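You operate a simulated robot arm through the tools that you are given. There is no shell and no other tool. Be economical: measure what you need, move in short steps, check, and stop when the job is done.

Carry out the task below with a simulated two-armed robot. There is one attempt and no reset: what you move stays moved.

Task
Put the sensor that says "75" from the right bench table on the left bench table and the sensor labelled "59" on the number thirty-seven table patch. Pull the top tester drawer open. Any order will do.

Only the result counts: the job must be done as asked and must still hold three seconds after the hand-in. Knocking over, shifting, dropping, spilling or breaking anything else fails it.

Robot
Two 7-joint arms with fingered hands on one trunk, on a base that drives. Base frame: it is fixed to the floor where the robot stands at the start and does not move with it; the origin is under the middle of the robot, x ahead of it, y to its left, z up; the surface under the hand at the start is at about z = 660. Units: mm, rad, N and s.
The left shoulder is at the start at [80, 241, 1578], the right one opposite. With the tool pointing down near the work surface each hand reaches from about 100 to 840 mm from the robot's upright axis, wherever it stands, measured 20 degrees to its own side. Places, roughly: left bench table (220x18 cm) [480, 2380, 660]; number thirty-seven table patch (29x18 cm) [480, 820, 660]; top tester drawer [-2100, -500, 600]. Payload 4.9 kg a hand.
The TCP of each hand is the grasp point between the finger pads, 32 mm short of the fingertips. In the tool frame z runs along the fingers and y along their closing line. Largest opening 200 mm; the body of the gripper starts 89 mm behind the TCP. The gripper is a hand of 4 fingers: y runs from the thumb to the fingers, the wrist lies at [0, 0, -267] in the tool frame, and closing takes about 1.5 s.
Orientation is that of the tool frame in the base frame, as a unit quaternion [w, x, y, z]. With the fingers straight down and closing along the base's y, the tool's x points along the base's -x, its y along +y and its z along -z.

Tools
- The arms move only by the tool jog_arm. It takes "left_plan", "right_plan" or both (then of equal length, played together; a hand with none holds still); each is a list of rows, each an object of numbers (a shift or turn left out is 0, a gripper value left out holds the last): "dx", "dy", "dz": the shift along the tool's x, y, z in units of 150 mm (1.0 is 150 mm); "wx", "wy", "wz": the turn, a rotation vector about the tool's x, y, z in units of 180 degrees (1.0 is 180 degrees). In form: [{"dx": .., "dy": .., "dz": .., "wx": .., "wy": .., "wz": ..}, ...]. A call has 1 to 8 rows; each row is the pose to reach, as a shift and turn from the pose commanded when the call began, along the tool's axes at that moment. "left_hand" and "right_hand" are, for a hand that has rows, the opening in per cent of the stroke, from 0 (shut) to 100 (fully open), set as the call begins (left out, the last holds). A call with a number of a shift or a turn outside -1 to 1 is refused whole. Rows are played at 5 a second. More than 50 mm and 0.15 rad between two rows, or a gripper value outside its range, and nothing of the call is played. Where a pose cannot be reached the arm comes as near as it can. A force on the tool above 40 N (or 10 N above the force at the start of the call, whichever is more), or a blocked arm, ends the call early, and 0.2 s more pass. The fingers move at their own pace (about 72 mm/s each) and stop on an object; they squeeze with about 30 N. The grip force told is the motor's: it shows also when the fingers shut on nothing. Time passes only in rows, and 0.2 s behind the last, so rows that repeat a pose let the fingers close. The reply holds the time, the measured pose of the TCP, the force on the tool along the base axes, the opening and the grip force, in the units named above and with some noise, with the torque about the TCP (base axes, N m) and any sound that the robot's microphone picked up.
- Cameras (640 x 400 px; columns grow to the right, rows downward): "scene" is now at [84.7, 18.8, 1709.1]; the picture's right is [0.33, -0.94, 0.00], its down [-0.87, -0.30, -0.39] and it looks along [0.37, 0.13, -0.92] (base axes); focal length 292 px, centre (320, 200). "left" rides on the left gripper at [-69, -69, -116] in its tool frame; the picture's right is [0.71, -0.71, 0.00], its down [0.54, 0.54, -0.64] and it looks along [0.45, 0.45, 0.77] (tool axes); focal length 226 px, centre (320, 200). "right" rides on the right gripper at [69, -69, -116] in its tool frame; the picture's right is [0.71, 0.71, 0.00], its down [-0.54, 0.54, -0.64] and it looks along [-0.45, 0.45, 0.77] (tool axes); focal length 226 px, centre (320, 200). There is no depth. A picture from a camera that has moved, and an enlarged one, comes with that camera's place and axes in the base frame and with its lens.
- get_image(camera): a new picture of that camera. No time passes.
- raise_lower(by): slides the trunk up (or, below 0, down) by that many mm; the arms and the scene camera ride with it, the base frame stays. It gives what a move gives, with no picture.
- base_move(legs): drives the robot by 1 to 6 legs, each [ahead, left, turn to the left] in mm, mm and rad, along the robot's own axes; the way and the turn of a leg run together, so that a leg with both is an arc; at most 1500 mm and 3.142 rad a leg. The arms and the cameras ride along, it lands a little off, and it stops where it bumps. It gives what a move gives.
- grasp_type(shape, hand): the hand has 4 fingers and takes this shape, open, in about a second: jaw (thumb against the fingers, like two jaws); tri (thumb and two fingers); tip (a fingertip pinch); poke (one finger out to press); point (the index stretched); flat (the hand flat); cup (the hand cupped); fist (a fist). The gripper value then closes the fingers along that shape, each until it touches; the sizes above hold for jaw. It gives what a move gives, with no picture.
- turn_head(pan, tilt): turns the head with the scene camera to pan (to the left, within 1.501 rad either way) and tilt (down, from -0.506 to 1.204), counted from straight ahead of the robot. It gives what a move gives.
- enlarge(camera, box): a new picture of the part [left, top, right, bottom] of that camera's present view, enlarged. No time passes.
- hand_in(): hands the job in; it is judged then, once.

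Go step by step. Nothing tells you exact positions but the pictures and the camera data: compare them with the known pose of the tool, close in by small moves and look again before you grip or let go. The budget is 165 turns and 138 pictures, counting those below and the enlarged ones. Unless the task says otherwise, let go and move clear before handing in, and close with one line.

The tools are called after "Call:" as name(argument=value, ...) on one line, values as JSON. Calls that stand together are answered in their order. jog_arm: Moves the arms, as the interface text tells. Its arguments: {"type":"object","properties":{"left_plan":{"type":"array"},"left_hand":{"type":"number"},"right_plan":{"type":"array"},"right_hand":{"type":"number"}},"required":[]} The other tools are called the same way: raise_lower (by) slides the trunk up or down; grasp_type (shape, hand) gives the hand a shape; base_move (legs) drives the base; turn_head (pan, tilt) turns the head that bears the scene camera; get_image (camera) takes a picture; enlarge (camera, box) takes an enlarged picture of a part of a camera's view; hand_in () hands the job in.

At the start:

```text
time_s: 0.0
left_position: [377.6, 449.7, 883.5]
left_tool_rot: [0.0, 0.0, 1.0, 0.0]
left_wrist_force: [0.9, 0.0, -0.5]
left_torque: [0.01, -0.02, 0.0]
left_opening: 200.0
left_grip_force: 0.1
left_shape: jaw
right_position: [403.8, 39.3, 866.4]
right_tool_rot: [0.0, 0.0, 1.0, 0.0]
right_wrist_force: [0.7, 0.7, -0.5]
right_torque: [-0.03, 0.01, 0.06]
right_opening: 200.0
right_grip_force: 0.1
right_shape: jaw
trunk travel left (down, up): [-485.0, 355.0]
robot x, y, heading: [-1.1, 0.2, -0.005]
head pan, tilt: [0.337, 1.166]
```

scene: 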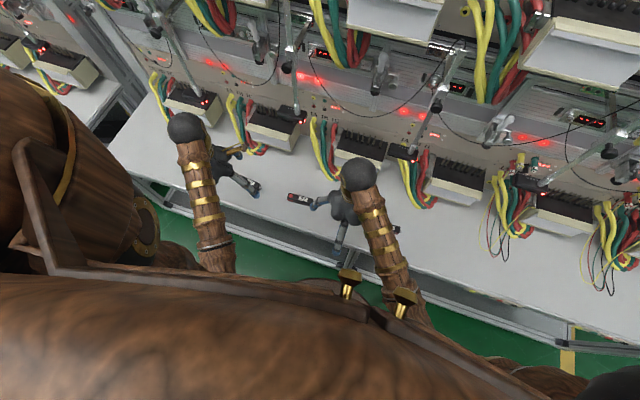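
right: 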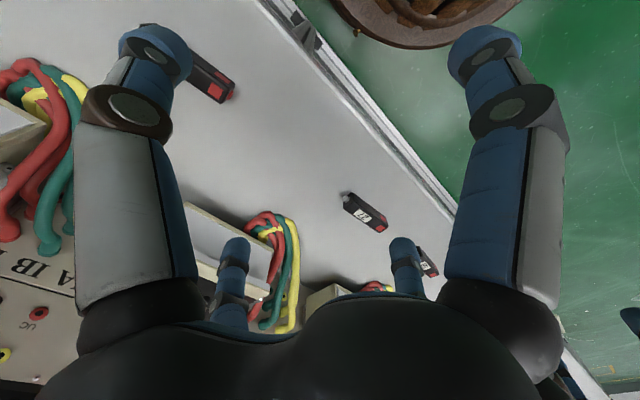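
left: 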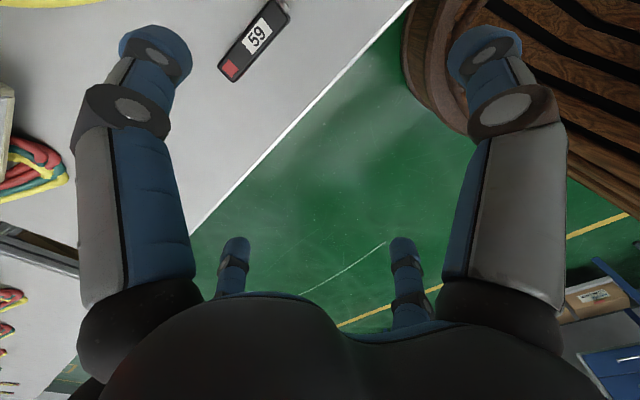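

I see a bench with several small black sensors; the "59" is visible in the left hand camera. I'll look around with the head to locate things.

Call:
enlarge(camera="right", box=[320, 170, 460, 290])

Call:
turn_head(pan=1.2, tilt=0.6)

Call:
get_image(camera="scene")

Call:
turn_head(pan=-0.9, tilt=0.8)

Call:
get_image(camera="scene")

```text
3.33 times, centred on (390, 230) of right
camera zoom: at [334.4, -28.9, 982.7], right [-0.71, 0.71, 0.0], down [0.54, 0.54, 0.64], along [0.45, 0.45, -0.77], focal length 754 px, centre (87, 100)
```

zoom: 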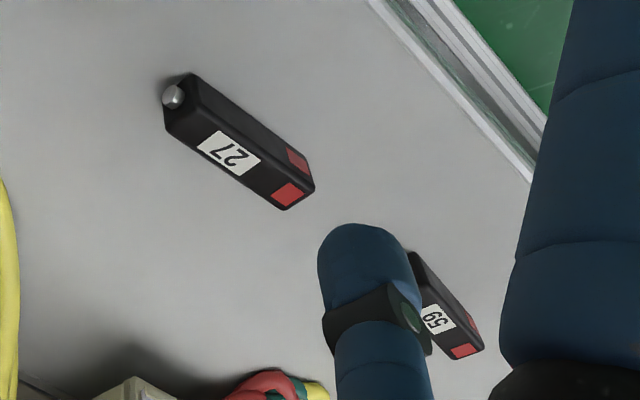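

```text
time_s: 1.2
left_position: [376.4, 450.4, 882.4]
left_tool_rot: [0.0, 0.001, 1.0, 0.0]
left_wrist_force: [0.2, -0.2, 0.5]
left_torque: [0.01, 0.0, 0.01]
left_opening: 200.0
left_grip_force: 0.1
left_shape: jaw
right_position: [404.3, 40.1, 866.9]
right_tool_rot: [0.0, 0.0, 1.0, 0.001]
right_wrist_force: [-0.9, -0.5, 1.0]
right_torque: [0.03, 0.0, 0.01]
right_opening: 199.9
right_grip_force: 0.0
right_shape: jaw
trunk travel left (down, up): [-485.0, 355.0]
robot x, y, heading: [2.2, -2.1, -0.002]
head pan, tilt: [1.201, 0.6]
```

```text
133 pictures are left
camera scene: at [61.6, 81.8, 1751.6], right [0.93, -0.36, 0.0], down [-0.2, -0.53, -0.82], along [0.3, 0.77, -0.57], focal length 292 px, centre (320, 200)
```

scene: 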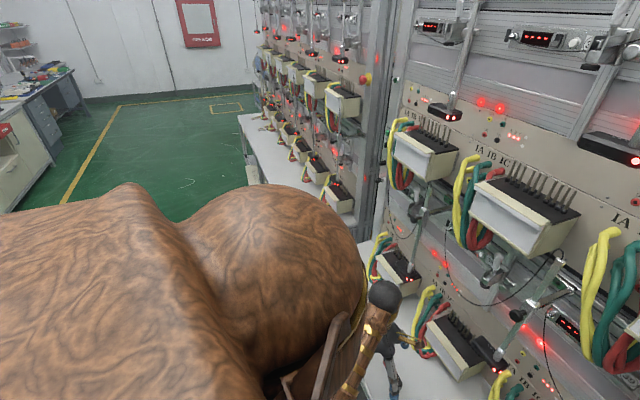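

```text
time_s: 3.2
left_position: [376.7, 449.4, 882.9]
left_tool_rot: [0.0, 0.0, 1.0, 0.0]
left_wrist_force: [-0.5, 0.9, -0.7]
left_torque: [0.03, 0.03, 0.02]
left_opening: 200.1
left_grip_force: 0.1
left_shape: jaw
right_position: [403.6, 41.1, 868.2]
right_tool_rot: [0.0, 0.0, 1.0, 0.0]
right_wrist_force: [-0.1, 0.5, 1.1]
right_torque: [0.01, 0.03, 0.0]
right_opening: 199.8
right_grip_force: 0.0
right_shape: jaw
trunk travel left (down, up): [-485.0, 355.0]
robot x, y, heading: [-4.3, 0.2, 0.002]
head pan, tilt: [-0.901, 0.799]
```

```text
132 pictures are left
camera scene: at [79.7, -63.8, 1734.8], right [-0.78, -0.62, 0.0], down [-0.45, 0.56, -0.7], along [0.43, -0.55, -0.72], focal length 292 px, centre (320, 200)
```

scene: 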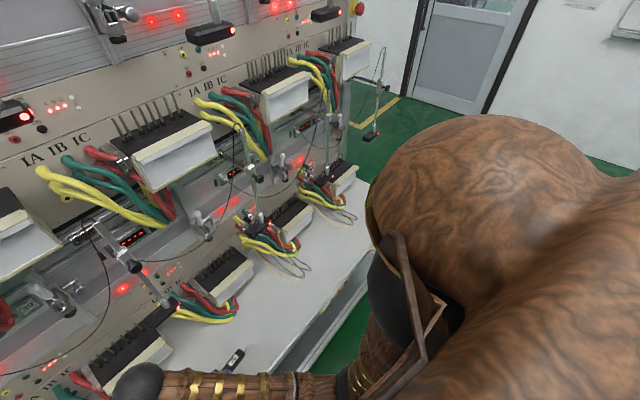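

The "59" is at about (480,455), "27" at (475,231), and another sensor at (479,-90). I'll look at the last one closer and search the rest of the bench.

Call:
enlarge(camera="right", box=[130, 20, 290, 120])

Call:
enlarge(camera="scene", box=[160, 160, 400, 400])

Call:
turn_head(pan=0.7, tilt=0.8)

Call:
get_image(camera="scene")

```text
4.00 times, centred on (210, 70) of right
camera zoom: at [334.5, -28.9, 982.7], right [-0.71, 0.71, 0.0], down [0.54, 0.54, 0.64], along [0.45, 0.45, -0.77], focal length 904 px, centre (760, 720)
```

zoom: 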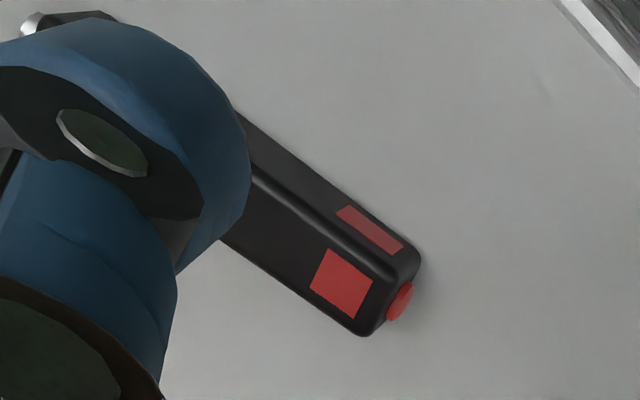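

```text
1.67 times, centred on (280, 280) of scene
camera zoom: at [79.7, -63.8, 1734.8], right [-0.78, -0.62, 0.0], down [-0.45, 0.56, -0.7], along [0.43, -0.55, -0.72], focal length 486 px, centre (387, 67)
```

zoom: 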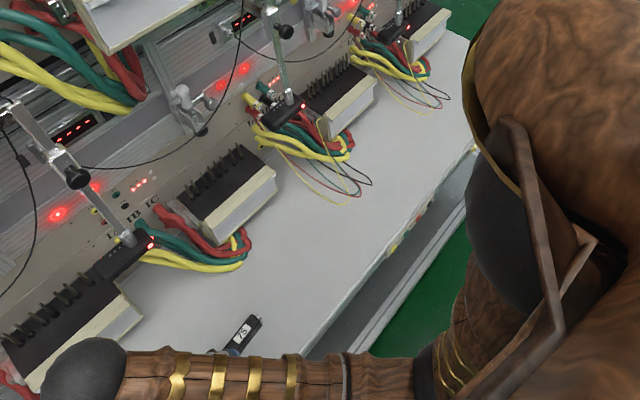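

```text
time_s: 4.8
left_position: [376.9, 449.4, 883.0]
left_tool_rot: [0.0, 0.001, 1.0, 0.0]
left_wrist_force: [0.9, 0.5, -0.5]
left_torque: [-0.02, 0.0, -0.01]
left_opening: 199.7
left_grip_force: 0.0
left_shape: jaw
right_position: [403.5, 40.8, 867.1]
right_tool_rot: [0.0, 0.0, 1.0, 0.0]
right_wrist_force: [0.4, 0.0, -0.1]
right_torque: [-0.02, -0.01, 0.0]
right_opening: 199.7
right_grip_force: 0.1
right_shape: jaw
trunk travel left (down, up): [-485.0, 355.0]
robot x, y, heading: [2.1, -1.1, 0.0]
head pan, tilt: [0.7, 0.799]
```

```text
129 pictures are left
camera scene: at [91.3, 51.3, 1734.8], right [0.64, -0.77, 0.0], down [-0.55, -0.46, -0.7], along [0.53, 0.45, -0.72], focal length 292 px, centre (320, 200)
```

scene: 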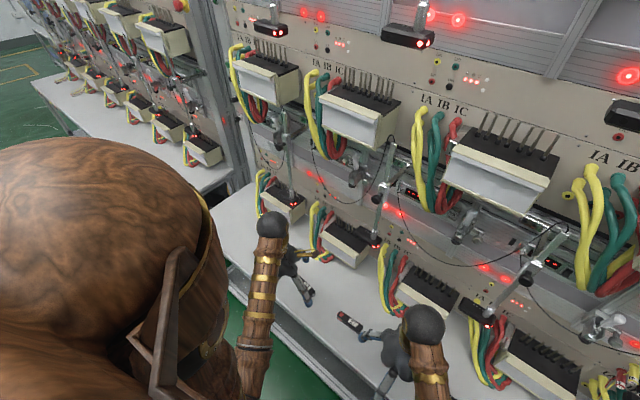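

Both target sensors lie with their long axis along y, so I'll turn the hands 90° to close along x, partially closed, while moving slowly above them.

Call:
enlarge(camera="scene", box=[180, 160, 420, 340])

Call:
jog_arm(left_plan=[{"wz": 0.045}, {"wz": 0.09}, {"wz": 0.135}, {"wz": 0.18}, {"wz": 0.225}, {"wz": 0.27}, {"wz": 0.315}, {"wz": 0.36}], right_plan=[{"wz": 0.045}, {"wz": 0.09}, {"wz": 0.135}, {"wz": 0.18}, {"wz": 0.225}, {"wz": 0.27}, {"wz": 0.315}, {"wz": 0.36}])

```text
2.22 times, centred on (300, 250) of scene
camera zoom: at [91.3, 51.3, 1734.8], right [0.64, -0.77, 0.0], down [-0.55, -0.46, -0.7], along [0.53, 0.45, -0.72], focal length 648 px, centre (364, 89)
```

zoom: 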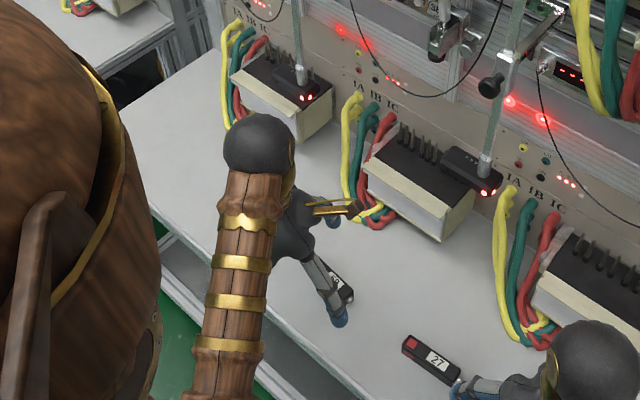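

```text
time_s: 6.7
left_position: [376.8, 449.6, 882.5]
left_tool_rot: [0.0, 0.536, 0.844, 0.0]
left_wrist_force: [0.3, 0.1, -0.9]
left_torque: [-0.02, 0.01, 0.02]
left_opening: 200.0
left_grip_force: 0.0
left_shape: jaw
right_position: [403.8, 39.9, 868.0]
right_tool_rot: [0.0, 0.536, 0.844, 0.0]
right_wrist_force: [-0.4, -1.0, -0.4]
right_torque: [0.0, -0.02, -0.01]
right_opening: 199.9
right_grip_force: 0.1
right_shape: jaw
trunk travel left (down, up): [-485.0, 355.0]
robot x, y, heading: [-3.3, 0.9, 0.002]
head pan, tilt: [0.7, 0.799]
```

Rotation works. Finishing the quarter turn on both hands, with partial closing.

Call:
jog_arm(left_plan=[{"wz": 0.035}, {"wz": 0.07}, {"wz": 0.105}, {"wz": 0.14}], right_plan=[{"wz": 0.035}, {"wz": 0.07}, {"wz": 0.105}, {"wz": 0.14}], left_hand=50, right_hand=50)

Call:
get_image(camera="left")

Call:
get_image(camera="right")

```text
time_s: 7.7
left_position: [376.5, 449.7, 883.8]
left_tool_rot: [0.0, 0.708, 0.706, 0.0]
left_wrist_force: [0.4, -0.1, 0.4]
left_torque: [0.01, -0.04, -0.01]
left_opening: 100.3
left_grip_force: 0.1
left_shape: jaw
right_position: [404.4, 40.3, 867.7]
right_tool_rot: [0.0, 0.708, 0.706, 0.0]
right_wrist_force: [-0.8, -0.4, -0.6]
right_torque: [0.01, 0.01, 0.0]
right_opening: 100.6
right_grip_force: 0.1
right_shape: jaw
trunk travel left (down, up): [-485.0, 355.0]
robot x, y, heading: [-0.1, -0.1, -0.003]
head pan, tilt: [0.7, 0.799]
```

```text
127 pictures are left
camera left: at [307.2, 380.9, 999.8], right [-0.71, 0.71, 0.0], down [0.54, 0.54, 0.64], along [0.46, 0.45, -0.77], focal length 226 px, centre (320, 200)
```

left: 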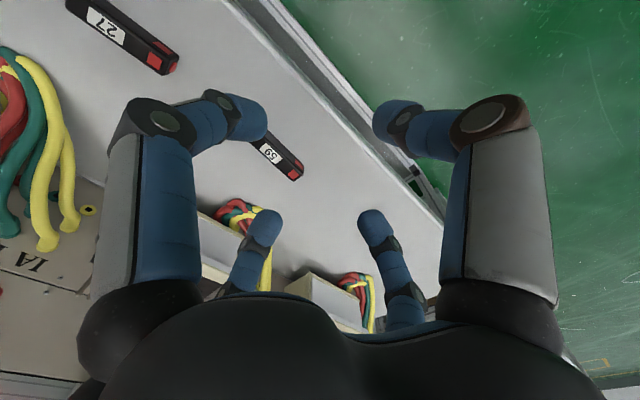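

```text
126 pictures are left
camera right: at [334.3, 109.2, 982.8], right [0.71, 0.71, 0.0], down [0.54, -0.54, 0.64], along [0.45, -0.46, -0.77], focal length 226 px, centre (320, 200)
```

right: 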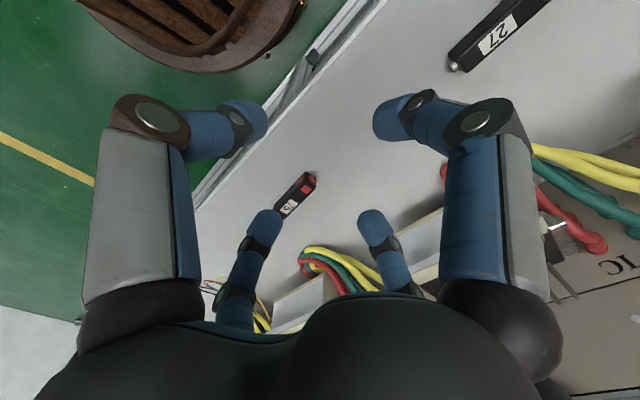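

The hand seems to have four fingers in a cross. I'll check how the "tip" pinch shape looks before choosing.

Call:
grasp_type(shape="tip", hand="left")

Call:
get_image(camera="left")

```text
time_s: 8.6
left_position: [377.0, 450.3, 882.4]
left_tool_rot: [0.0, 0.707, 0.707, 0.0]
left_wrist_force: [-0.5, -0.2, 0.8]
left_torque: [0.01, -0.01, 0.01]
left_opening: 199.7
left_grip_force: 0.1
left_shape: tip
right_position: [403.5, 39.7, 866.3]
right_tool_rot: [0.0, 0.707, 0.707, 0.0]
right_wrist_force: [-0.1, 0.0, -0.2]
right_torque: [-0.01, 0.0, -0.04]
right_opening: 100.3
right_grip_force: 0.0
right_shape: jaw
trunk travel left (down, up): [-485.0, 355.0]
robot x, y, heading: [-2.1, 0.2, -0.0]
head pan, tilt: [0.7, 0.799]
```

```text
125 pictures are left
camera left: at [307.5, 380.8, 999.8], right [-0.71, 0.71, 0.0], down [0.54, 0.54, 0.64], along [0.45, 0.45, -0.77], focal length 226 px, centre (320, 200)
```

left: 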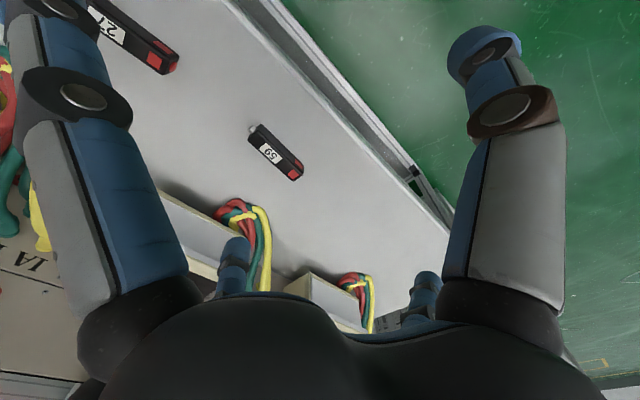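

"tip" pinches with thumb and one finger, the other two splayed along y; that suits the sensors. Moving both hands above their sensors.

Call:
grasp_type(shape="tip", hand="right")

Call:
jog_arm(left_plan=[{"dy": 0.2}, {"dy": 0.4}, {"dy": 0.6, "dx": 0.01}, {"dy": 0.68, "dx": 0.01}, {"dy": 0.68, "dx": 0.01, "dz": 0.2}, {"dy": 0.68, "dx": 0.01, "dz": 0.4}, {"dy": 0.68, "dx": 0.01, "dz": 0.55}], right_plan=[{"dx": -0.2, "dy": 0.1}, {"dx": -0.4, "dy": 0.2}, {"dx": -0.6, "dy": 0.3}, {"dx": -0.8, "dy": 0.4}, {"dx": -0.98, "dy": 0.47}, {"dx": -0.98, "dy": 0.47, "dz": 0.2}, {"dx": -0.98, "dy": 0.47, "dz": 0.4}], left_hand=50, right_hand=50)

Call:
get_image(camera="left")

Call:
get_image(camera="right")

```text
time_s: 9.4
left_position: [377.2, 449.8, 883.6]
left_tool_rot: [0.0, 0.707, 0.707, 0.0]
left_wrist_force: [-0.6, 0.0, 0.0]
left_torque: [0.0, 0.03, -0.04]
left_opening: 199.7
left_grip_force: 0.2
left_shape: tip
right_position: [402.9, 40.6, 866.7]
right_tool_rot: [0.001, 0.707, 0.707, 0.0]
right_wrist_force: [0.9, -0.3, 0.1]
right_torque: [-0.01, 0.03, -0.01]
right_opening: 199.8
right_grip_force: 0.0
right_shape: tip
trunk travel left (down, up): [-485.0, 355.0]
robot x, y, heading: [2.0, 2.9, 0.002]
head pan, tilt: [0.7, 0.799]
```

```text
time_s: 11.1
left_position: [480.3, 451.4, 801.2]
left_tool_rot: [0.0, 0.707, 0.707, 0.0]
left_wrist_force: [-0.3, 0.4, 0.1]
left_torque: [-0.02, 0.0, -0.02]
left_opening: 100.5
left_grip_force: 0.2
left_shape: tip
right_position: [474.1, -105.1, 806.6]
right_tool_rot: [0.0, 0.707, 0.707, 0.0]
right_wrist_force: [-0.3, 0.3, -0.2]
right_torque: [0.03, -0.01, -0.01]
right_opening: 100.5
right_grip_force: 0.0
right_shape: tip
trunk travel left (down, up): [-485.0, 355.0]
robot x, y, heading: [0.7, 1.0, -0.001]
head pan, tilt: [0.7, 0.799]
```

```text
124 pictures are left
camera left: at [409.5, 382.7, 916.9], right [-0.71, 0.71, 0.0], down [0.54, 0.54, 0.64], along [0.45, 0.45, -0.77], focal length 226 px, centre (320, 200)
```

left: 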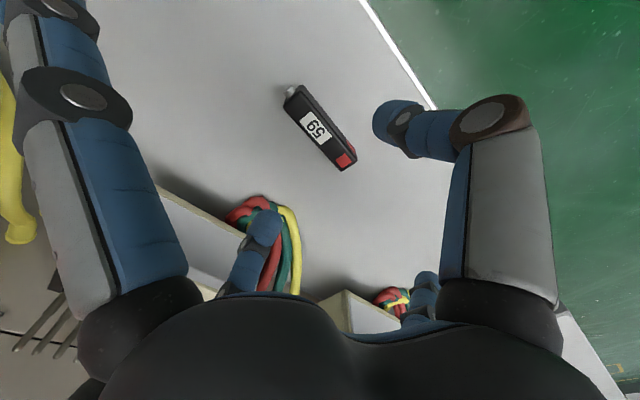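

```text
123 pictures are left
camera right: at [405.1, -37.3, 921.9], right [0.71, 0.71, 0.0], down [0.54, -0.54, 0.64], along [0.45, -0.45, -0.77], focal length 226 px, centre (320, 200)
```

right: 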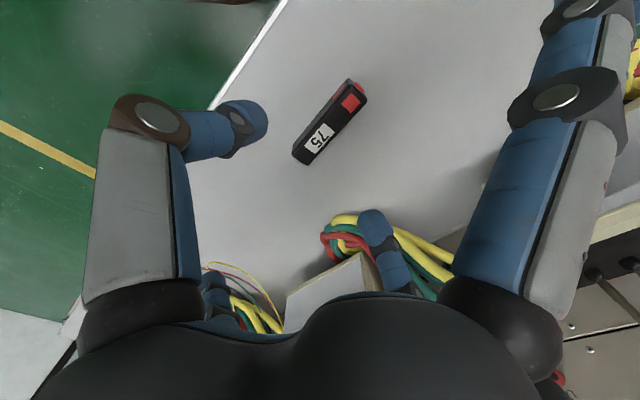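

"75" and "59" confirmed. I'll align yaw and centre, and come down to about z=726.

Call:
jog_arm(left_plan=[{"dx": 0.03, "wz": 0.02}, {"dx": 0.03, "wz": 0.02, "dz": 0.1}, {"dx": 0.03, "wz": 0.02, "dz": 0.3}, {"dx": 0.03, "wz": 0.02, "dz": 0.5}], right_plan=[{"dx": 0.027, "dy": 0.043, "wz": -0.03}, {"dx": 0.027, "dy": 0.043, "wz": -0.057, "dz": 0.13}, {"dx": 0.027, "dy": 0.043, "wz": -0.057, "dz": 0.33}, {"dx": 0.027, "dy": 0.043, "wz": -0.057, "dz": 0.537}])

Call:
get_image(camera="left")

Call:
get_image(camera="right")

```text
time_s: 12.1
left_position: [481.0, 453.4, 723.8]
left_tool_rot: [0.0, 0.729, 0.685, 0.001]
left_wrist_force: [0.2, 1.7, 0.0]
left_torque: [0.01, 0.0, -0.03]
left_opening: 100.4
left_grip_force: 0.0
left_shape: tip
right_position: [482.9, -103.6, 725.0]
right_tool_rot: [-0.001, 0.641, 0.768, 0.0]
right_wrist_force: [0.7, -0.3, 1.0]
right_torque: [-0.02, 0.03, -0.02]
right_opening: 100.5
right_grip_force: 0.0
right_shape: tip
trunk travel left (down, up): [-485.0, 355.0]
robot x, y, heading: [1.6, 0.9, -0.002]
head pan, tilt: [0.7, 0.799]
```

```text
122 pictures are left
camera left: at [407.0, 388.4, 840.7], right [-0.66, 0.75, 0.0], down [0.58, 0.51, 0.64], along [0.48, 0.42, -0.77], focal length 226 px, centre (320, 200)
```

left: 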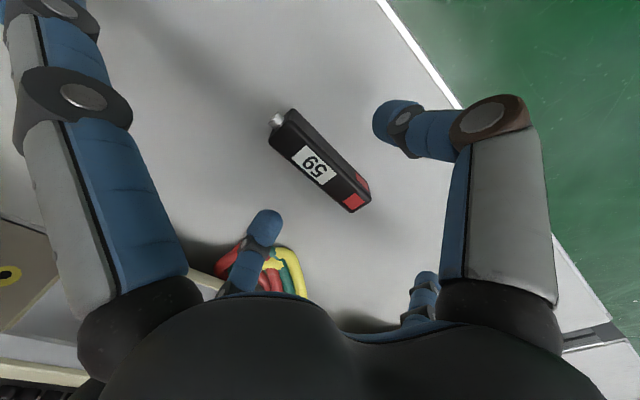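

```text
121 pictures are left
camera right: at [401.9, -48.1, 841.8], right [0.57, 0.82, 0.0], down [0.63, -0.44, 0.64], along [0.53, -0.37, -0.77], focal length 226 px, centre (320, 200)
```

right: 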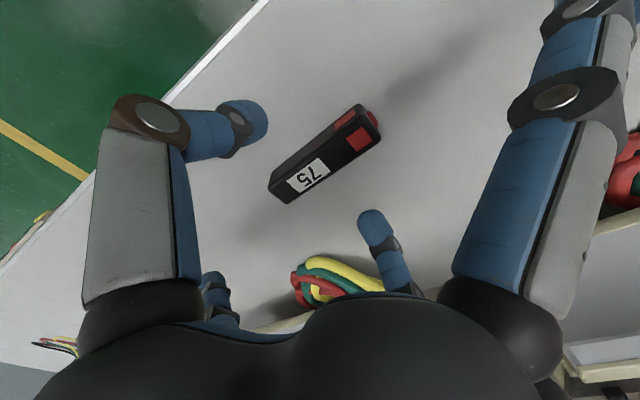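

Both are well centred; small correction on the right, then down to z≈697.

Call:
jog_arm(left_plan=[{"dz": 0.06}, {"dz": 0.12}, {"dz": 0.18}], right_plan=[{"dx": 0.044, "dy": -0.019}, {"dx": 0.044, "dy": -0.019, "dz": 0.1}, {"dx": 0.044, "dy": -0.019, "dz": 0.187}])

Call:
get_image(camera="left")

Call:
get_image(camera="right")

```text
time_s: 12.8
left_position: [479.4, 454.0, 699.9]
left_tool_rot: [0.0, 0.729, 0.685, 0.0]
left_wrist_force: [0.3, -0.3, 1.0]
left_torque: [0.0, 0.01, 0.02]
left_opening: 100.5
left_grip_force: 0.1
left_shape: tip
right_position: [476.0, -96.1, 697.7]
right_tool_rot: [0.0, 0.642, 0.767, 0.0]
right_wrist_force: [0.1, 0.2, 0.9]
right_torque: [0.03, 0.02, 0.01]
right_opening: 100.5
right_grip_force: 0.1
right_shape: tip
trunk travel left (down, up): [-485.0, 355.0]
robot x, y, heading: [1.4, -1.9, 0.003]
head pan, tilt: [0.7, 0.799]
```

```text
120 pictures are left
camera left: at [406.1, 389.8, 815.5], right [-0.66, 0.75, 0.0], down [0.57, 0.51, 0.64], along [0.48, 0.43, -0.77], focal length 226 px, centre (320, 200)
```

left: 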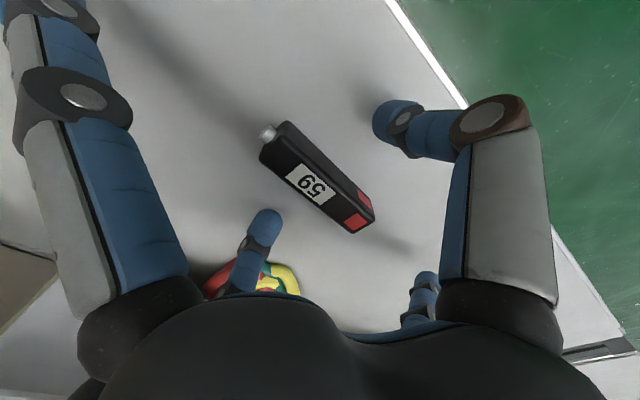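

```text
119 pictures are left
camera right: at [396.3, -40.4, 813.0], right [0.57, 0.82, 0.0], down [0.63, -0.44, 0.64], along [0.53, -0.37, -0.77], focal length 226 px, centre (320, 200)
```

right: 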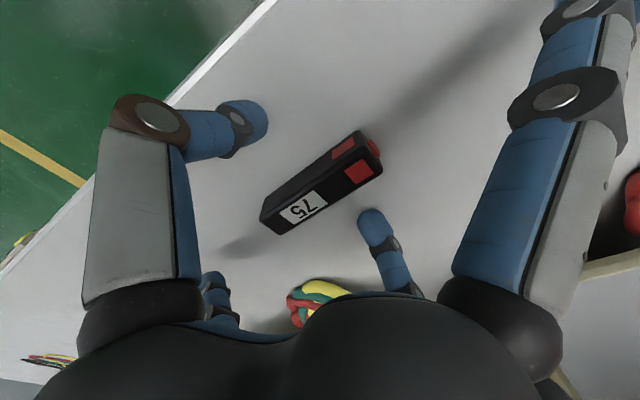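

Centred between the pads. Closing both hands.

Call:
jog_arm(left_plan=[{}, {}, {}, {}, {}, {}, {}, {}], right_plan=[{}, {}, {}, {}, {}, {}, {}, {}], left_hand=0, right_hand=0)

Call:
get_image(camera="left")

Call:
get_image(camera="right")

```text
time_s: 14.7
left_position: [479.0, 454.4, 698.9]
left_tool_rot: [-0.001, 0.729, 0.684, 0.0]
left_wrist_force: [0.2, -0.4, -0.5]
left_torque: [0.0, -0.01, 0.01]
left_opening: 20.9
left_grip_force: 29.9
left_shape: tip
right_position: [477.3, -95.2, 697.9]
right_tool_rot: [0.0, 0.641, 0.768, 0.0]
right_wrist_force: [0.3, 0.9, -0.8]
right_torque: [0.0, 0.01, 0.03]
right_opening: 21.1
right_grip_force: 30.4
right_shape: tip
trunk travel left (down, up): [-485.0, 355.0]
robot x, y, heading: [1.2, 0.5, -0.001]
head pan, tilt: [0.7, 0.799]
```

```text
118 pictures are left
camera left: at [406.0, 389.8, 815.3], right [-0.66, 0.75, 0.0], down [0.57, 0.51, 0.64], along [0.48, 0.43, -0.77], focal length 226 px, centre (320, 200)
```

left: 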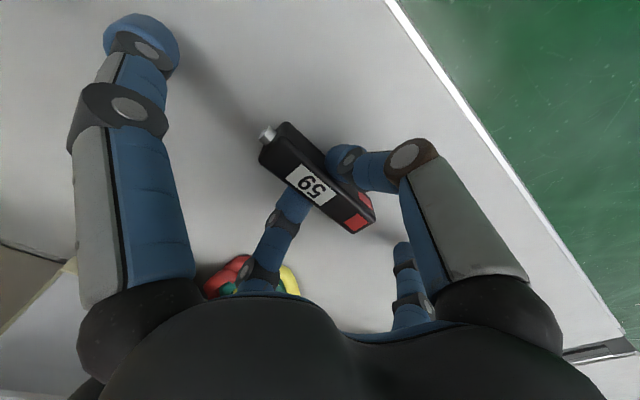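

```text
117 pictures are left
camera right: at [396.2, -40.4, 813.1], right [0.57, 0.82, 0.0], down [0.63, -0.44, 0.64], along [0.53, -0.37, -0.77], focal length 226 px, centre (320, 200)
```

right: 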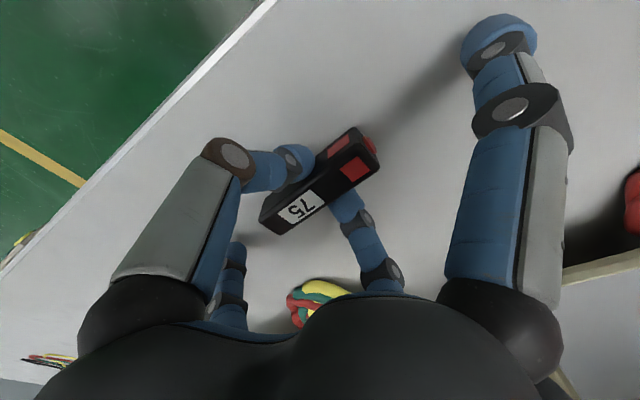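

Both sensors gripped (21 mm). Lifting.

Call:
jog_arm(left_plan=[{"dz": -0.1}, {"dz": -0.3}, {"dz": -0.6}, {"dz": -0.9}], right_plan=[{"dz": -0.1}, {"dz": -0.3}, {"dz": -0.6}, {"dz": -0.9}])

Call:
jog_arm(left_plan=[{"dz": -0.3}, {"dz": -0.5}], right_plan=[{"dz": -0.3}, {"dz": -0.5}])

Call:
get_image(camera="left")

Call:
get_image(camera="right")

Call:
get_image(camera="scene")

```text
time_s: 15.7
left_position: [475.4, 456.5, 833.9]
left_tool_rot: [0.0, 0.729, 0.685, 0.0]
left_wrist_force: [-0.3, 0.4, -0.1]
left_torque: [-0.01, -0.01, 0.02]
left_opening: 20.7
left_grip_force: 29.8
left_shape: tip
right_position: [475.6, -95.9, 833.0]
right_tool_rot: [0.0, 0.641, 0.768, 0.0]
right_wrist_force: [-0.5, -0.9, 0.1]
right_torque: [0.04, 0.03, -0.05]
right_opening: 21.3
right_grip_force: 30.3
right_shape: tip
trunk travel left (down, up): [-485.0, 355.0]
robot x, y, heading: [1.3, 0.3, 0.0]
head pan, tilt: [0.7, 0.799]
```

```text
time_s: 16.2
left_position: [490.7, 477.0, 907.5]
left_tool_rot: [-0.005, 0.73, 0.683, 0.021]
left_wrist_force: [2.1, -1.4, -0.2]
left_torque: [0.14, 0.16, -0.03]
left_opening: 20.6
left_grip_force: 30.5
left_shape: tip
left hand out of reach, approached as far as the arm can: row 2
right_position: [477.6, -95.5, 892.5]
right_tool_rot: [0.001, 0.641, 0.768, 0.001]
right_wrist_force: [-0.2, -0.6, -0.6]
right_torque: [0.01, -0.02, 0.01]
right_opening: 21.2
right_grip_force: 30.2
right_shape: tip
right hand out of reach, approached as far as the arm can: row 2
trunk travel left (down, up): [-485.0, 355.0]
robot x, y, heading: [-0.8, 2.3, -0.0]
head pan, tilt: [0.7, 0.799]
```

```text
116 pictures are left
camera left: at [414.6, 407.9, 1021.0], right [-0.66, 0.75, 0.01], down [0.56, 0.48, 0.67], along [0.5, 0.45, -0.74], focal length 226 px, centre (320, 200)
```

left: 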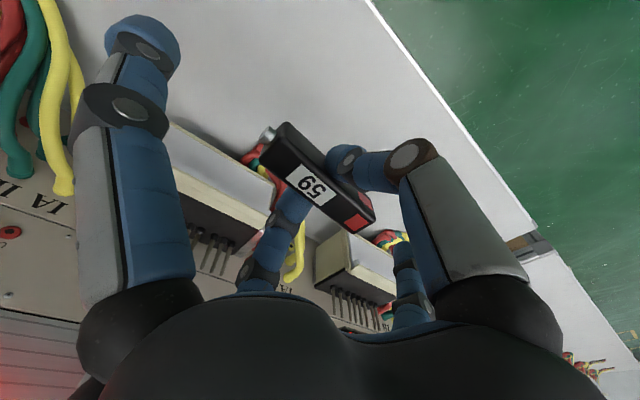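

```text
115 pictures are left
camera right: at [396.8, -39.9, 1008.3], right [0.57, 0.82, 0.0], down [0.63, -0.44, 0.64], along [0.53, -0.37, -0.76], focal length 226 px, centre (320, 200)
```

right: 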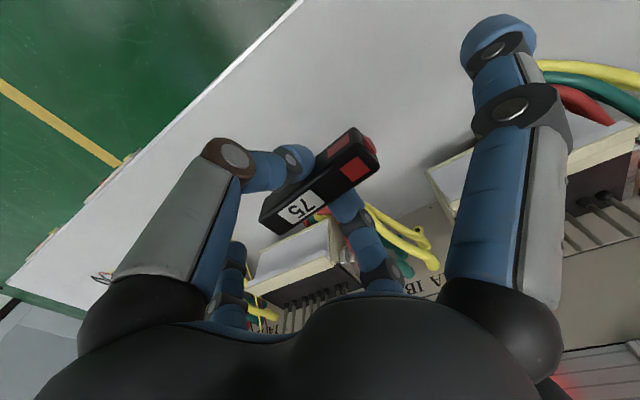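

```text
114 pictures are left
camera scene: at [91.7, 52.9, 1734.7], right [0.64, -0.77, 0.0], down [-0.55, -0.46, -0.7], along [0.53, 0.45, -0.72], focal length 292 px, centre (320, 200)
```

scene: 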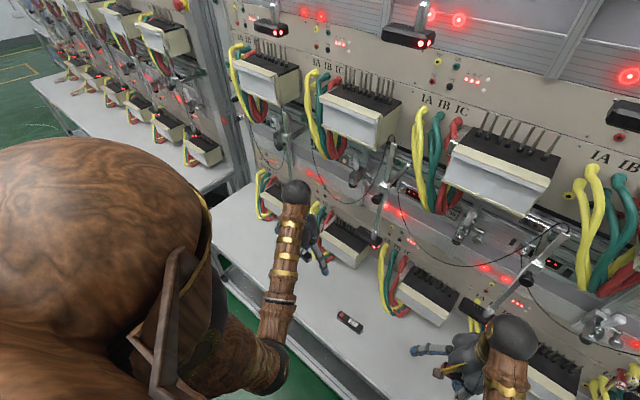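

Both held. I'll pull both hands back from the rack to be safe before driving sideways, and look at the patch area.

Call:
jog_arm(left_plan=[{"dy": -0.25, "dz": 0.1}, {"dy": -0.5, "dz": 0.1}, {"dy": -0.7, "dz": 0.1}], right_plan=[{"dy": -0.25, "dz": 0.1}, {"dy": -0.5, "dz": 0.1}, {"dy": -0.7, "dz": 0.1}])

Call:
base_move(legs=[[0, 360, 0]])

Call:
get_image(camera="scene")

Call:
get_image(camera="left")

```text
time_s: 17.1
left_position: [375.2, 460.5, 897.1]
left_tool_rot: [-0.002, 0.729, 0.684, 0.001]
left_wrist_force: [0.3, -1.4, -0.7]
left_torque: [0.05, 0.05, 0.0]
left_opening: 20.8
left_grip_force: 29.9
left_shape: tip
left hand out of reach, approached as far as the arm can: row 1
right_position: [376.3, -117.5, 875.4]
right_tool_rot: [-0.001, 0.641, 0.767, 0.0]
right_wrist_force: [0.1, -0.5, -0.8]
right_torque: [0.04, 0.05, 0.0]
right_opening: 21.4
right_grip_force: 29.7
right_shape: tip
trunk travel left (down, up): [-485.0, 355.0]
robot x, y, heading: [3.0, -1.1, 0.001]
head pan, tilt: [0.7, 0.799]
```

```text
time_s: 19.4
left_position: [372.3, 824.5, 896.1]
left_tool_rot: [0.0, 0.729, 0.684, 0.0]
left_wrist_force: [0.2, -1.1, -1.9]
left_torque: [0.0, -0.04, 0.01]
left_opening: 20.5
left_grip_force: 30.0
left_shape: tip
right_position: [374.5, 245.7, 876.8]
right_tool_rot: [0.0, 0.641, 0.768, 0.0]
right_wrist_force: [-0.2, -0.2, -0.2]
right_torque: [0.01, -0.04, 0.02]
right_opening: 21.1
right_grip_force: 29.7
right_shape: tip
trunk travel left (down, up): [-485.0, 355.0]
robot x, y, heading: [2.5, 365.0, 0.0]
head pan, tilt: [0.7, 0.799]
```

```text
113 pictures are left
camera scene: at [91.3, 412.9, 1734.8], right [0.64, -0.77, 0.0], down [-0.55, -0.46, -0.7], along [0.53, 0.45, -0.72], focal length 292 px, centre (320, 200)
```

scene: 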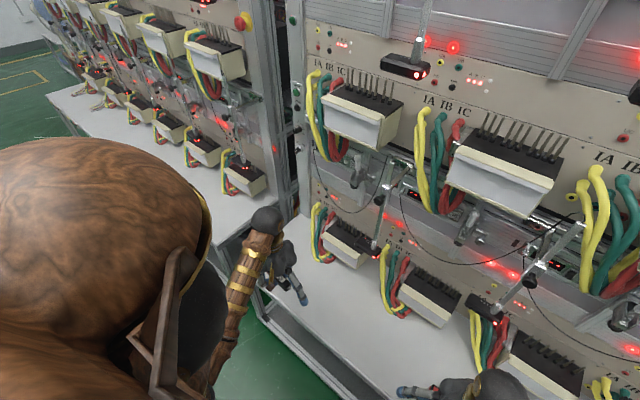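

```text
112 pictures are left
camera left: at [300.2, 760.5, 1012.7], right [-0.66, 0.75, 0.0], down [0.57, 0.51, 0.64], along [0.48, 0.43, -0.77], focal length 226 px, centre (320, 200)
```

left: 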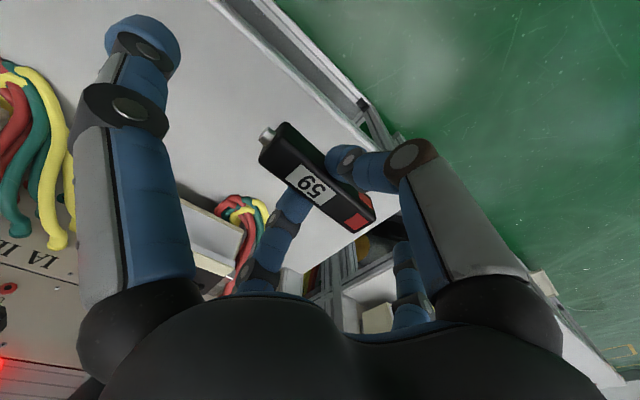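

The table at (480,820) looks blank here; I'll enlarge to look for a "37" mark.

Call:
enlarge(camera="scene", box=[220, 180, 440, 400])

Call:
enlarge(camera="left", box=[160, 0, 460, 300])

```text
1.82 times, centred on (330, 290) of scene
camera zoom: at [91.3, 412.9, 1734.8], right [0.64, -0.77, 0.0], down [-0.55, -0.46, -0.7], along [0.53, 0.45, -0.72], focal length 530 px, centre (302, 36)
```

zoom: 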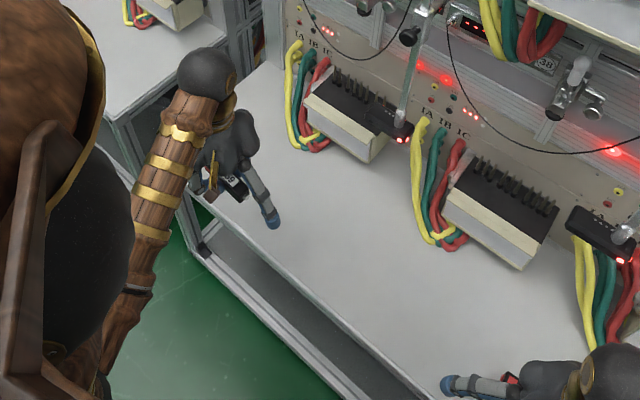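

```text
1.33 times, centred on (310, 150) of left
camera zoom: at [300.2, 760.5, 1012.7], right [-0.66, 0.75, 0.0], down [0.57, 0.51, 0.64], along [0.48, 0.43, -0.77], focal length 301 px, centre (333, 267)
```

zoom: 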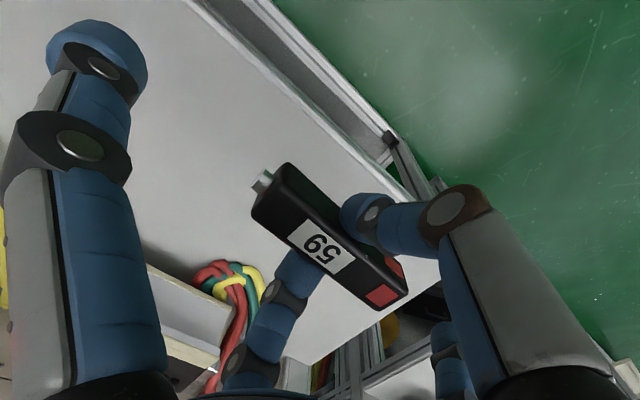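

A "38" label is on the panel to the right; I'll check for the "37" near (355,168).

Call:
enlarge(camera="scene", box=[310, 110, 430, 210])

Call:
turn_head(pan=0.4, tilt=0.6)

Call:
get_image(camera="scene")

```text
4.00 times, centred on (370, 160) of scene
camera zoom: at [91.3, 412.9, 1734.8], right [0.64, -0.77, 0.0], down [-0.55, -0.46, -0.7], along [0.53, 0.45, -0.72], focal length 1167 px, centre (120, 360)
```

zoom: 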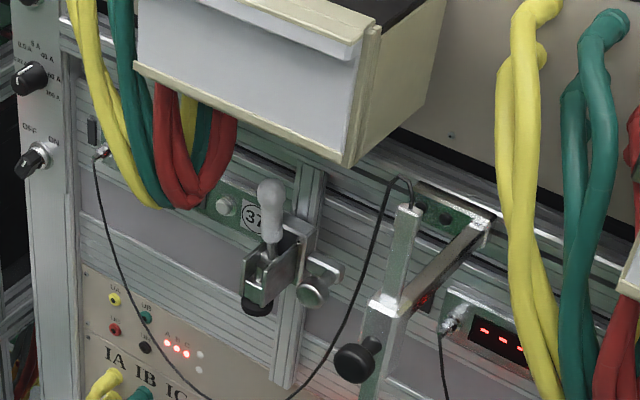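

```text
time_s: 20.2
left_position: [374.3, 826.4, 895.3]
left_tool_rot: [0.0, 0.729, 0.685, 0.0]
left_wrist_force: [0.5, -0.8, -0.9]
left_torque: [-0.02, 0.01, -0.01]
left_opening: 20.5
left_grip_force: 29.8
left_shape: tip
right_position: [374.3, 248.1, 877.7]
right_tool_rot: [0.001, 0.641, 0.767, 0.0]
right_wrist_force: [0.7, -1.4, -1.0]
right_torque: [0.01, -0.03, 0.02]
right_opening: 21.3
right_grip_force: 30.2
right_shape: tip
trunk travel left (down, up): [-485.0, 355.0]
robot x, y, heading: [1.5, 364.8, 0.001]
head pan, tilt: [0.4, 0.6]
```

```text
108 pictures are left
camera scene: at [110.9, 397.0, 1751.6], right [0.39, -0.92, 0.0], down [-0.52, -0.22, -0.82], along [0.76, 0.32, -0.57], focal length 292 px, centre (320, 200)
```

scene: 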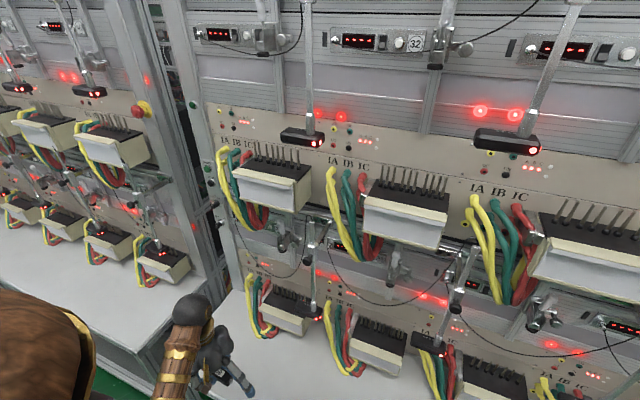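

Bay 37 is confirmed at y≈826, so the patch is the clear table strip before it. Moving the left hand with "59" over (480,820) and down.

Call:
jog_arm(left_plan=[{"dy": 0.2}, {"dy": 0.4, "dz": 0.1}, {"dy": 0.55, "dz": 0.25}, {"dy": 0.7, "dz": 0.4}, {"dy": 0.7, "dz": 0.65}, {"dy": 0.7, "dz": 0.9}])

Call:
get_image(camera="left")

```text
time_s: 21.6
left_position: [477.5, 821.0, 761.6]
left_tool_rot: [-0.001, 0.729, 0.685, 0.0]
left_wrist_force: [0.2, 0.1, -0.7]
left_torque: [0.03, 0.01, -0.02]
left_opening: 20.6
left_grip_force: 30.4
left_shape: tip
right_position: [374.1, 247.3, 876.9]
right_tool_rot: [0.001, 0.641, 0.767, 0.0]
right_wrist_force: [0.0, 0.3, -0.6]
right_torque: [0.0, -0.02, -0.01]
right_opening: 21.1
right_grip_force: 30.1
right_shape: tip
trunk travel left (down, up): [-485.0, 355.0]
robot x, y, heading: [-0.5, 361.1, 0.002]
head pan, tilt: [0.4, 0.6]
```

```text
107 pictures are left
camera left: at [404.5, 756.4, 877.5], right [-0.66, 0.75, 0.0], down [0.57, 0.51, 0.64], along [0.48, 0.43, -0.77], focal length 226 px, centre (320, 200)
```

left: 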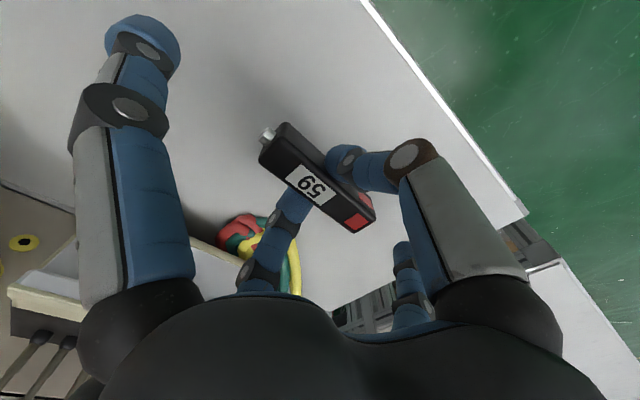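

Clear table below. Lowering to the surface.

Call:
jog_arm(left_plan=[{"dz": 0.2}, {"dz": 0.33}, {"dz": 0.38}, {"dz": 0.4}, {"dz": 0.415}, {"dz": 0.415}])

Call:
get_image(camera="left")

```text
time_s: 23.0
left_position: [477.9, 818.6, 699.2]
left_tool_rot: [0.0, 0.729, 0.685, 0.0]
left_wrist_force: [0.1, -0.1, -0.8]
left_torque: [0.01, 0.02, -0.02]
left_opening: 20.6
left_grip_force: 29.7
left_shape: tip
right_position: [373.3, 248.1, 877.3]
right_tool_rot: [-0.001, 0.641, 0.767, 0.0]
right_wrist_force: [-0.1, -0.2, -0.7]
right_torque: [0.04, 0.04, 0.0]
right_opening: 20.9
right_grip_force: 29.5
right_shape: tip
trunk travel left (down, up): [-485.0, 355.0]
robot x, y, heading: [0.6, 362.0, -0.002]
head pan, tilt: [0.4, 0.6]
```

```text
106 pictures are left
camera left: at [405.3, 754.5, 815.0], right [-0.66, 0.75, 0.0], down [0.57, 0.51, 0.64], along [0.48, 0.42, -0.77], focal length 226 px, centre (320, 200)
```

left: 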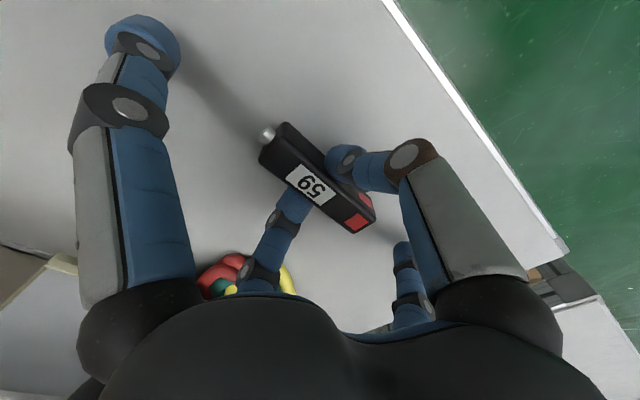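

Nearly at the pick height; nudging down the last millimetres and watching the force.

Call:
jog_arm(left_plan=[{"dz": 0.005}, {"dz": 0.01}, {"dz": 0.01}])

```text
time_s: 23.8
left_position: [479.1, 818.0, 698.8]
left_tool_rot: [0.001, 0.728, 0.685, 0.001]
left_wrist_force: [0.1, 2.3, 5.6]
left_torque: [0.05, 0.0, 0.0]
left_opening: 20.9
left_grip_force: 30.0
left_shape: tip
right_position: [373.9, 246.8, 877.2]
right_tool_rot: [0.0, 0.642, 0.767, -0.001]
right_wrist_force: [-0.1, -1.6, -0.7]
right_torque: [0.02, 0.01, 0.01]
right_opening: 21.1
right_grip_force: 30.2
right_shape: tip
trunk travel left (down, up): [-485.0, 355.0]
robot x, y, heading: [-0.4, 364.1, 0.001]
head pan, tilt: [0.4, 0.6]
```

Contact felt. Opening the left hand and lifting.

Call:
jog_arm(left_plan=[{}, {}, {}, {}], left_hand=50)

Call:
jog_arm(left_plan=[{"dz": -0.1}, {"dz": -0.3}, {"dz": -0.6}, {"dz": -0.9}])

Call:
get_image(camera="left")

```text
time_s: 24.8
left_position: [478.7, 818.6, 697.6]
left_tool_rot: [-0.001, 0.729, 0.684, 0.0]
left_wrist_force: [0.4, 0.4, 1.5]
left_torque: [-0.03, 0.0, -0.02]
left_opening: 99.7
left_grip_force: 0.0
left_shape: tip
right_position: [373.7, 247.7, 876.5]
right_tool_rot: [0.0, 0.641, 0.767, 0.0]
right_wrist_force: [0.4, -0.1, -0.3]
right_torque: [0.03, -0.01, 0.0]
right_opening: 21.2
right_grip_force: 30.3
right_shape: tip
trunk travel left (down, up): [-485.0, 355.0]
robot x, y, heading: [2.6, 361.6, -0.001]
head pan, tilt: [0.4, 0.6]
```

```text
time_s: 25.8
left_position: [476.7, 819.8, 834.1]
left_tool_rot: [0.0, 0.729, 0.684, 0.0]
left_wrist_force: [-0.1, -0.1, 0.8]
left_torque: [0.02, 0.02, -0.01]
left_opening: 99.9
left_grip_force: 0.1
left_shape: tip
right_position: [374.3, 247.4, 876.7]
right_tool_rot: [0.001, 0.642, 0.767, 0.0]
right_wrist_force: [-0.1, 0.3, 0.4]
right_torque: [0.02, 0.01, -0.02]
right_opening: 21.0
right_grip_force: 29.7
right_shape: tip
trunk travel left (down, up): [-485.0, 355.0]
robot x, y, heading: [-0.9, 360.3, -0.003]
head pan, tilt: [0.4, 0.6]
```

```text
105 pictures are left
camera left: at [403.1, 755.6, 950.3], right [-0.66, 0.75, 0.0], down [0.58, 0.51, 0.64], along [0.48, 0.42, -0.77], focal length 226 px, centre (320, 200)
```

left: 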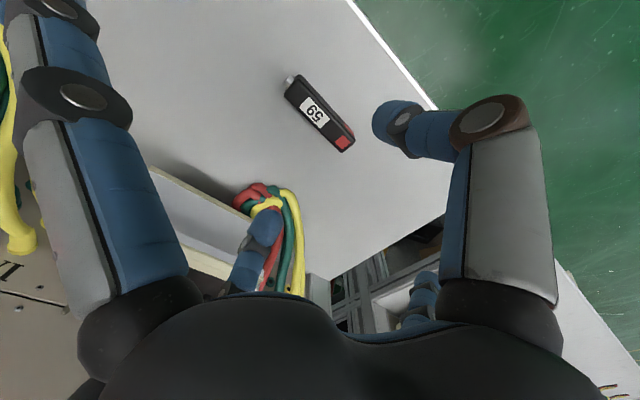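

"59" rests on patch 37. I'll retract the left hand and drive left to the other bench.

Call:
jog_arm(left_plan=[{"dz": -0.2, "dy": -0.2}, {"dz": -0.35, "dy": -0.4}, {"dz": -0.35, "dy": -0.7}])

Call:
turn_head(pan=0.9, tilt=0.7)

Call:
base_move(legs=[[0, 500, 0]])

Call:
get_image(camera="scene")

```text
time_s: 26.6
left_position: [371.3, 827.5, 884.6]
left_tool_rot: [0.001, 0.73, 0.684, 0.0]
left_wrist_force: [0.2, 0.1, 0.9]
left_torque: [0.01, 0.0, 0.0]
left_opening: 99.6
left_grip_force: 0.2
left_shape: tip
right_position: [373.5, 246.4, 878.2]
right_tool_rot: [0.0, 0.642, 0.767, 0.0]
right_wrist_force: [-0.8, 0.4, -0.6]
right_torque: [0.02, -0.02, 0.0]
right_opening: 21.0
right_grip_force: 30.0
right_shape: tip
trunk travel left (down, up): [-485.0, 355.0]
robot x, y, heading: [0.2, 361.4, -0.001]
head pan, tilt: [0.4, 0.6]
```

```text
time_s: 27.5
left_position: [372.0, 828.8, 885.0]
left_tool_rot: [0.0, 0.729, 0.685, 0.001]
left_wrist_force: [0.8, -0.6, 0.0]
left_torque: [0.0, -0.02, -0.03]
left_opening: 100.0
left_grip_force: 0.0
left_shape: tip
right_position: [374.6, 247.8, 876.9]
right_tool_rot: [0.0, 0.642, 0.767, 0.0]
right_wrist_force: [0.1, -0.2, -1.1]
right_torque: [0.03, 0.01, 0.02]
right_opening: 21.1
right_grip_force: 30.1
right_shape: tip
trunk travel left (down, up): [-485.0, 355.0]
robot x, y, heading: [-0.8, 366.2, -0.002]
head pan, tilt: [0.901, 0.7]
```

```text
time_s: 30.4
left_position: [374.5, 1321.9, 885.1]
left_tool_rot: [0.0, 0.73, 0.683, 0.0]
left_wrist_force: [-0.8, -0.2, -0.2]
left_torque: [0.0, 0.02, -0.02]
left_opening: 99.9
left_grip_force: 0.0
left_shape: tip
right_position: [375.3, 739.1, 876.5]
right_tool_rot: [0.0, 0.642, 0.767, 0.0]
right_wrist_force: [0.0, 0.5, -1.1]
right_torque: [0.0, 0.01, -0.03]
right_opening: 21.0
right_grip_force: 30.1
right_shape: tip
trunk travel left (down, up): [-485.0, 355.0]
robot x, y, heading: [-0.8, 858.8, -0.003]
head pan, tilt: [0.901, 0.7]
```

```text
104 pictures are left
camera scene: at [83.3, 921.7, 1743.1], right [0.78, -0.62, 0.0], down [-0.4, -0.5, -0.77], along [0.48, 0.6, -0.64], focal length 292 px, centre (320, 200)
```

scene: 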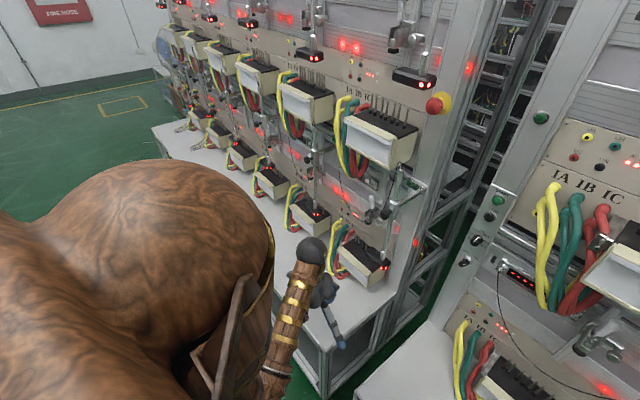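

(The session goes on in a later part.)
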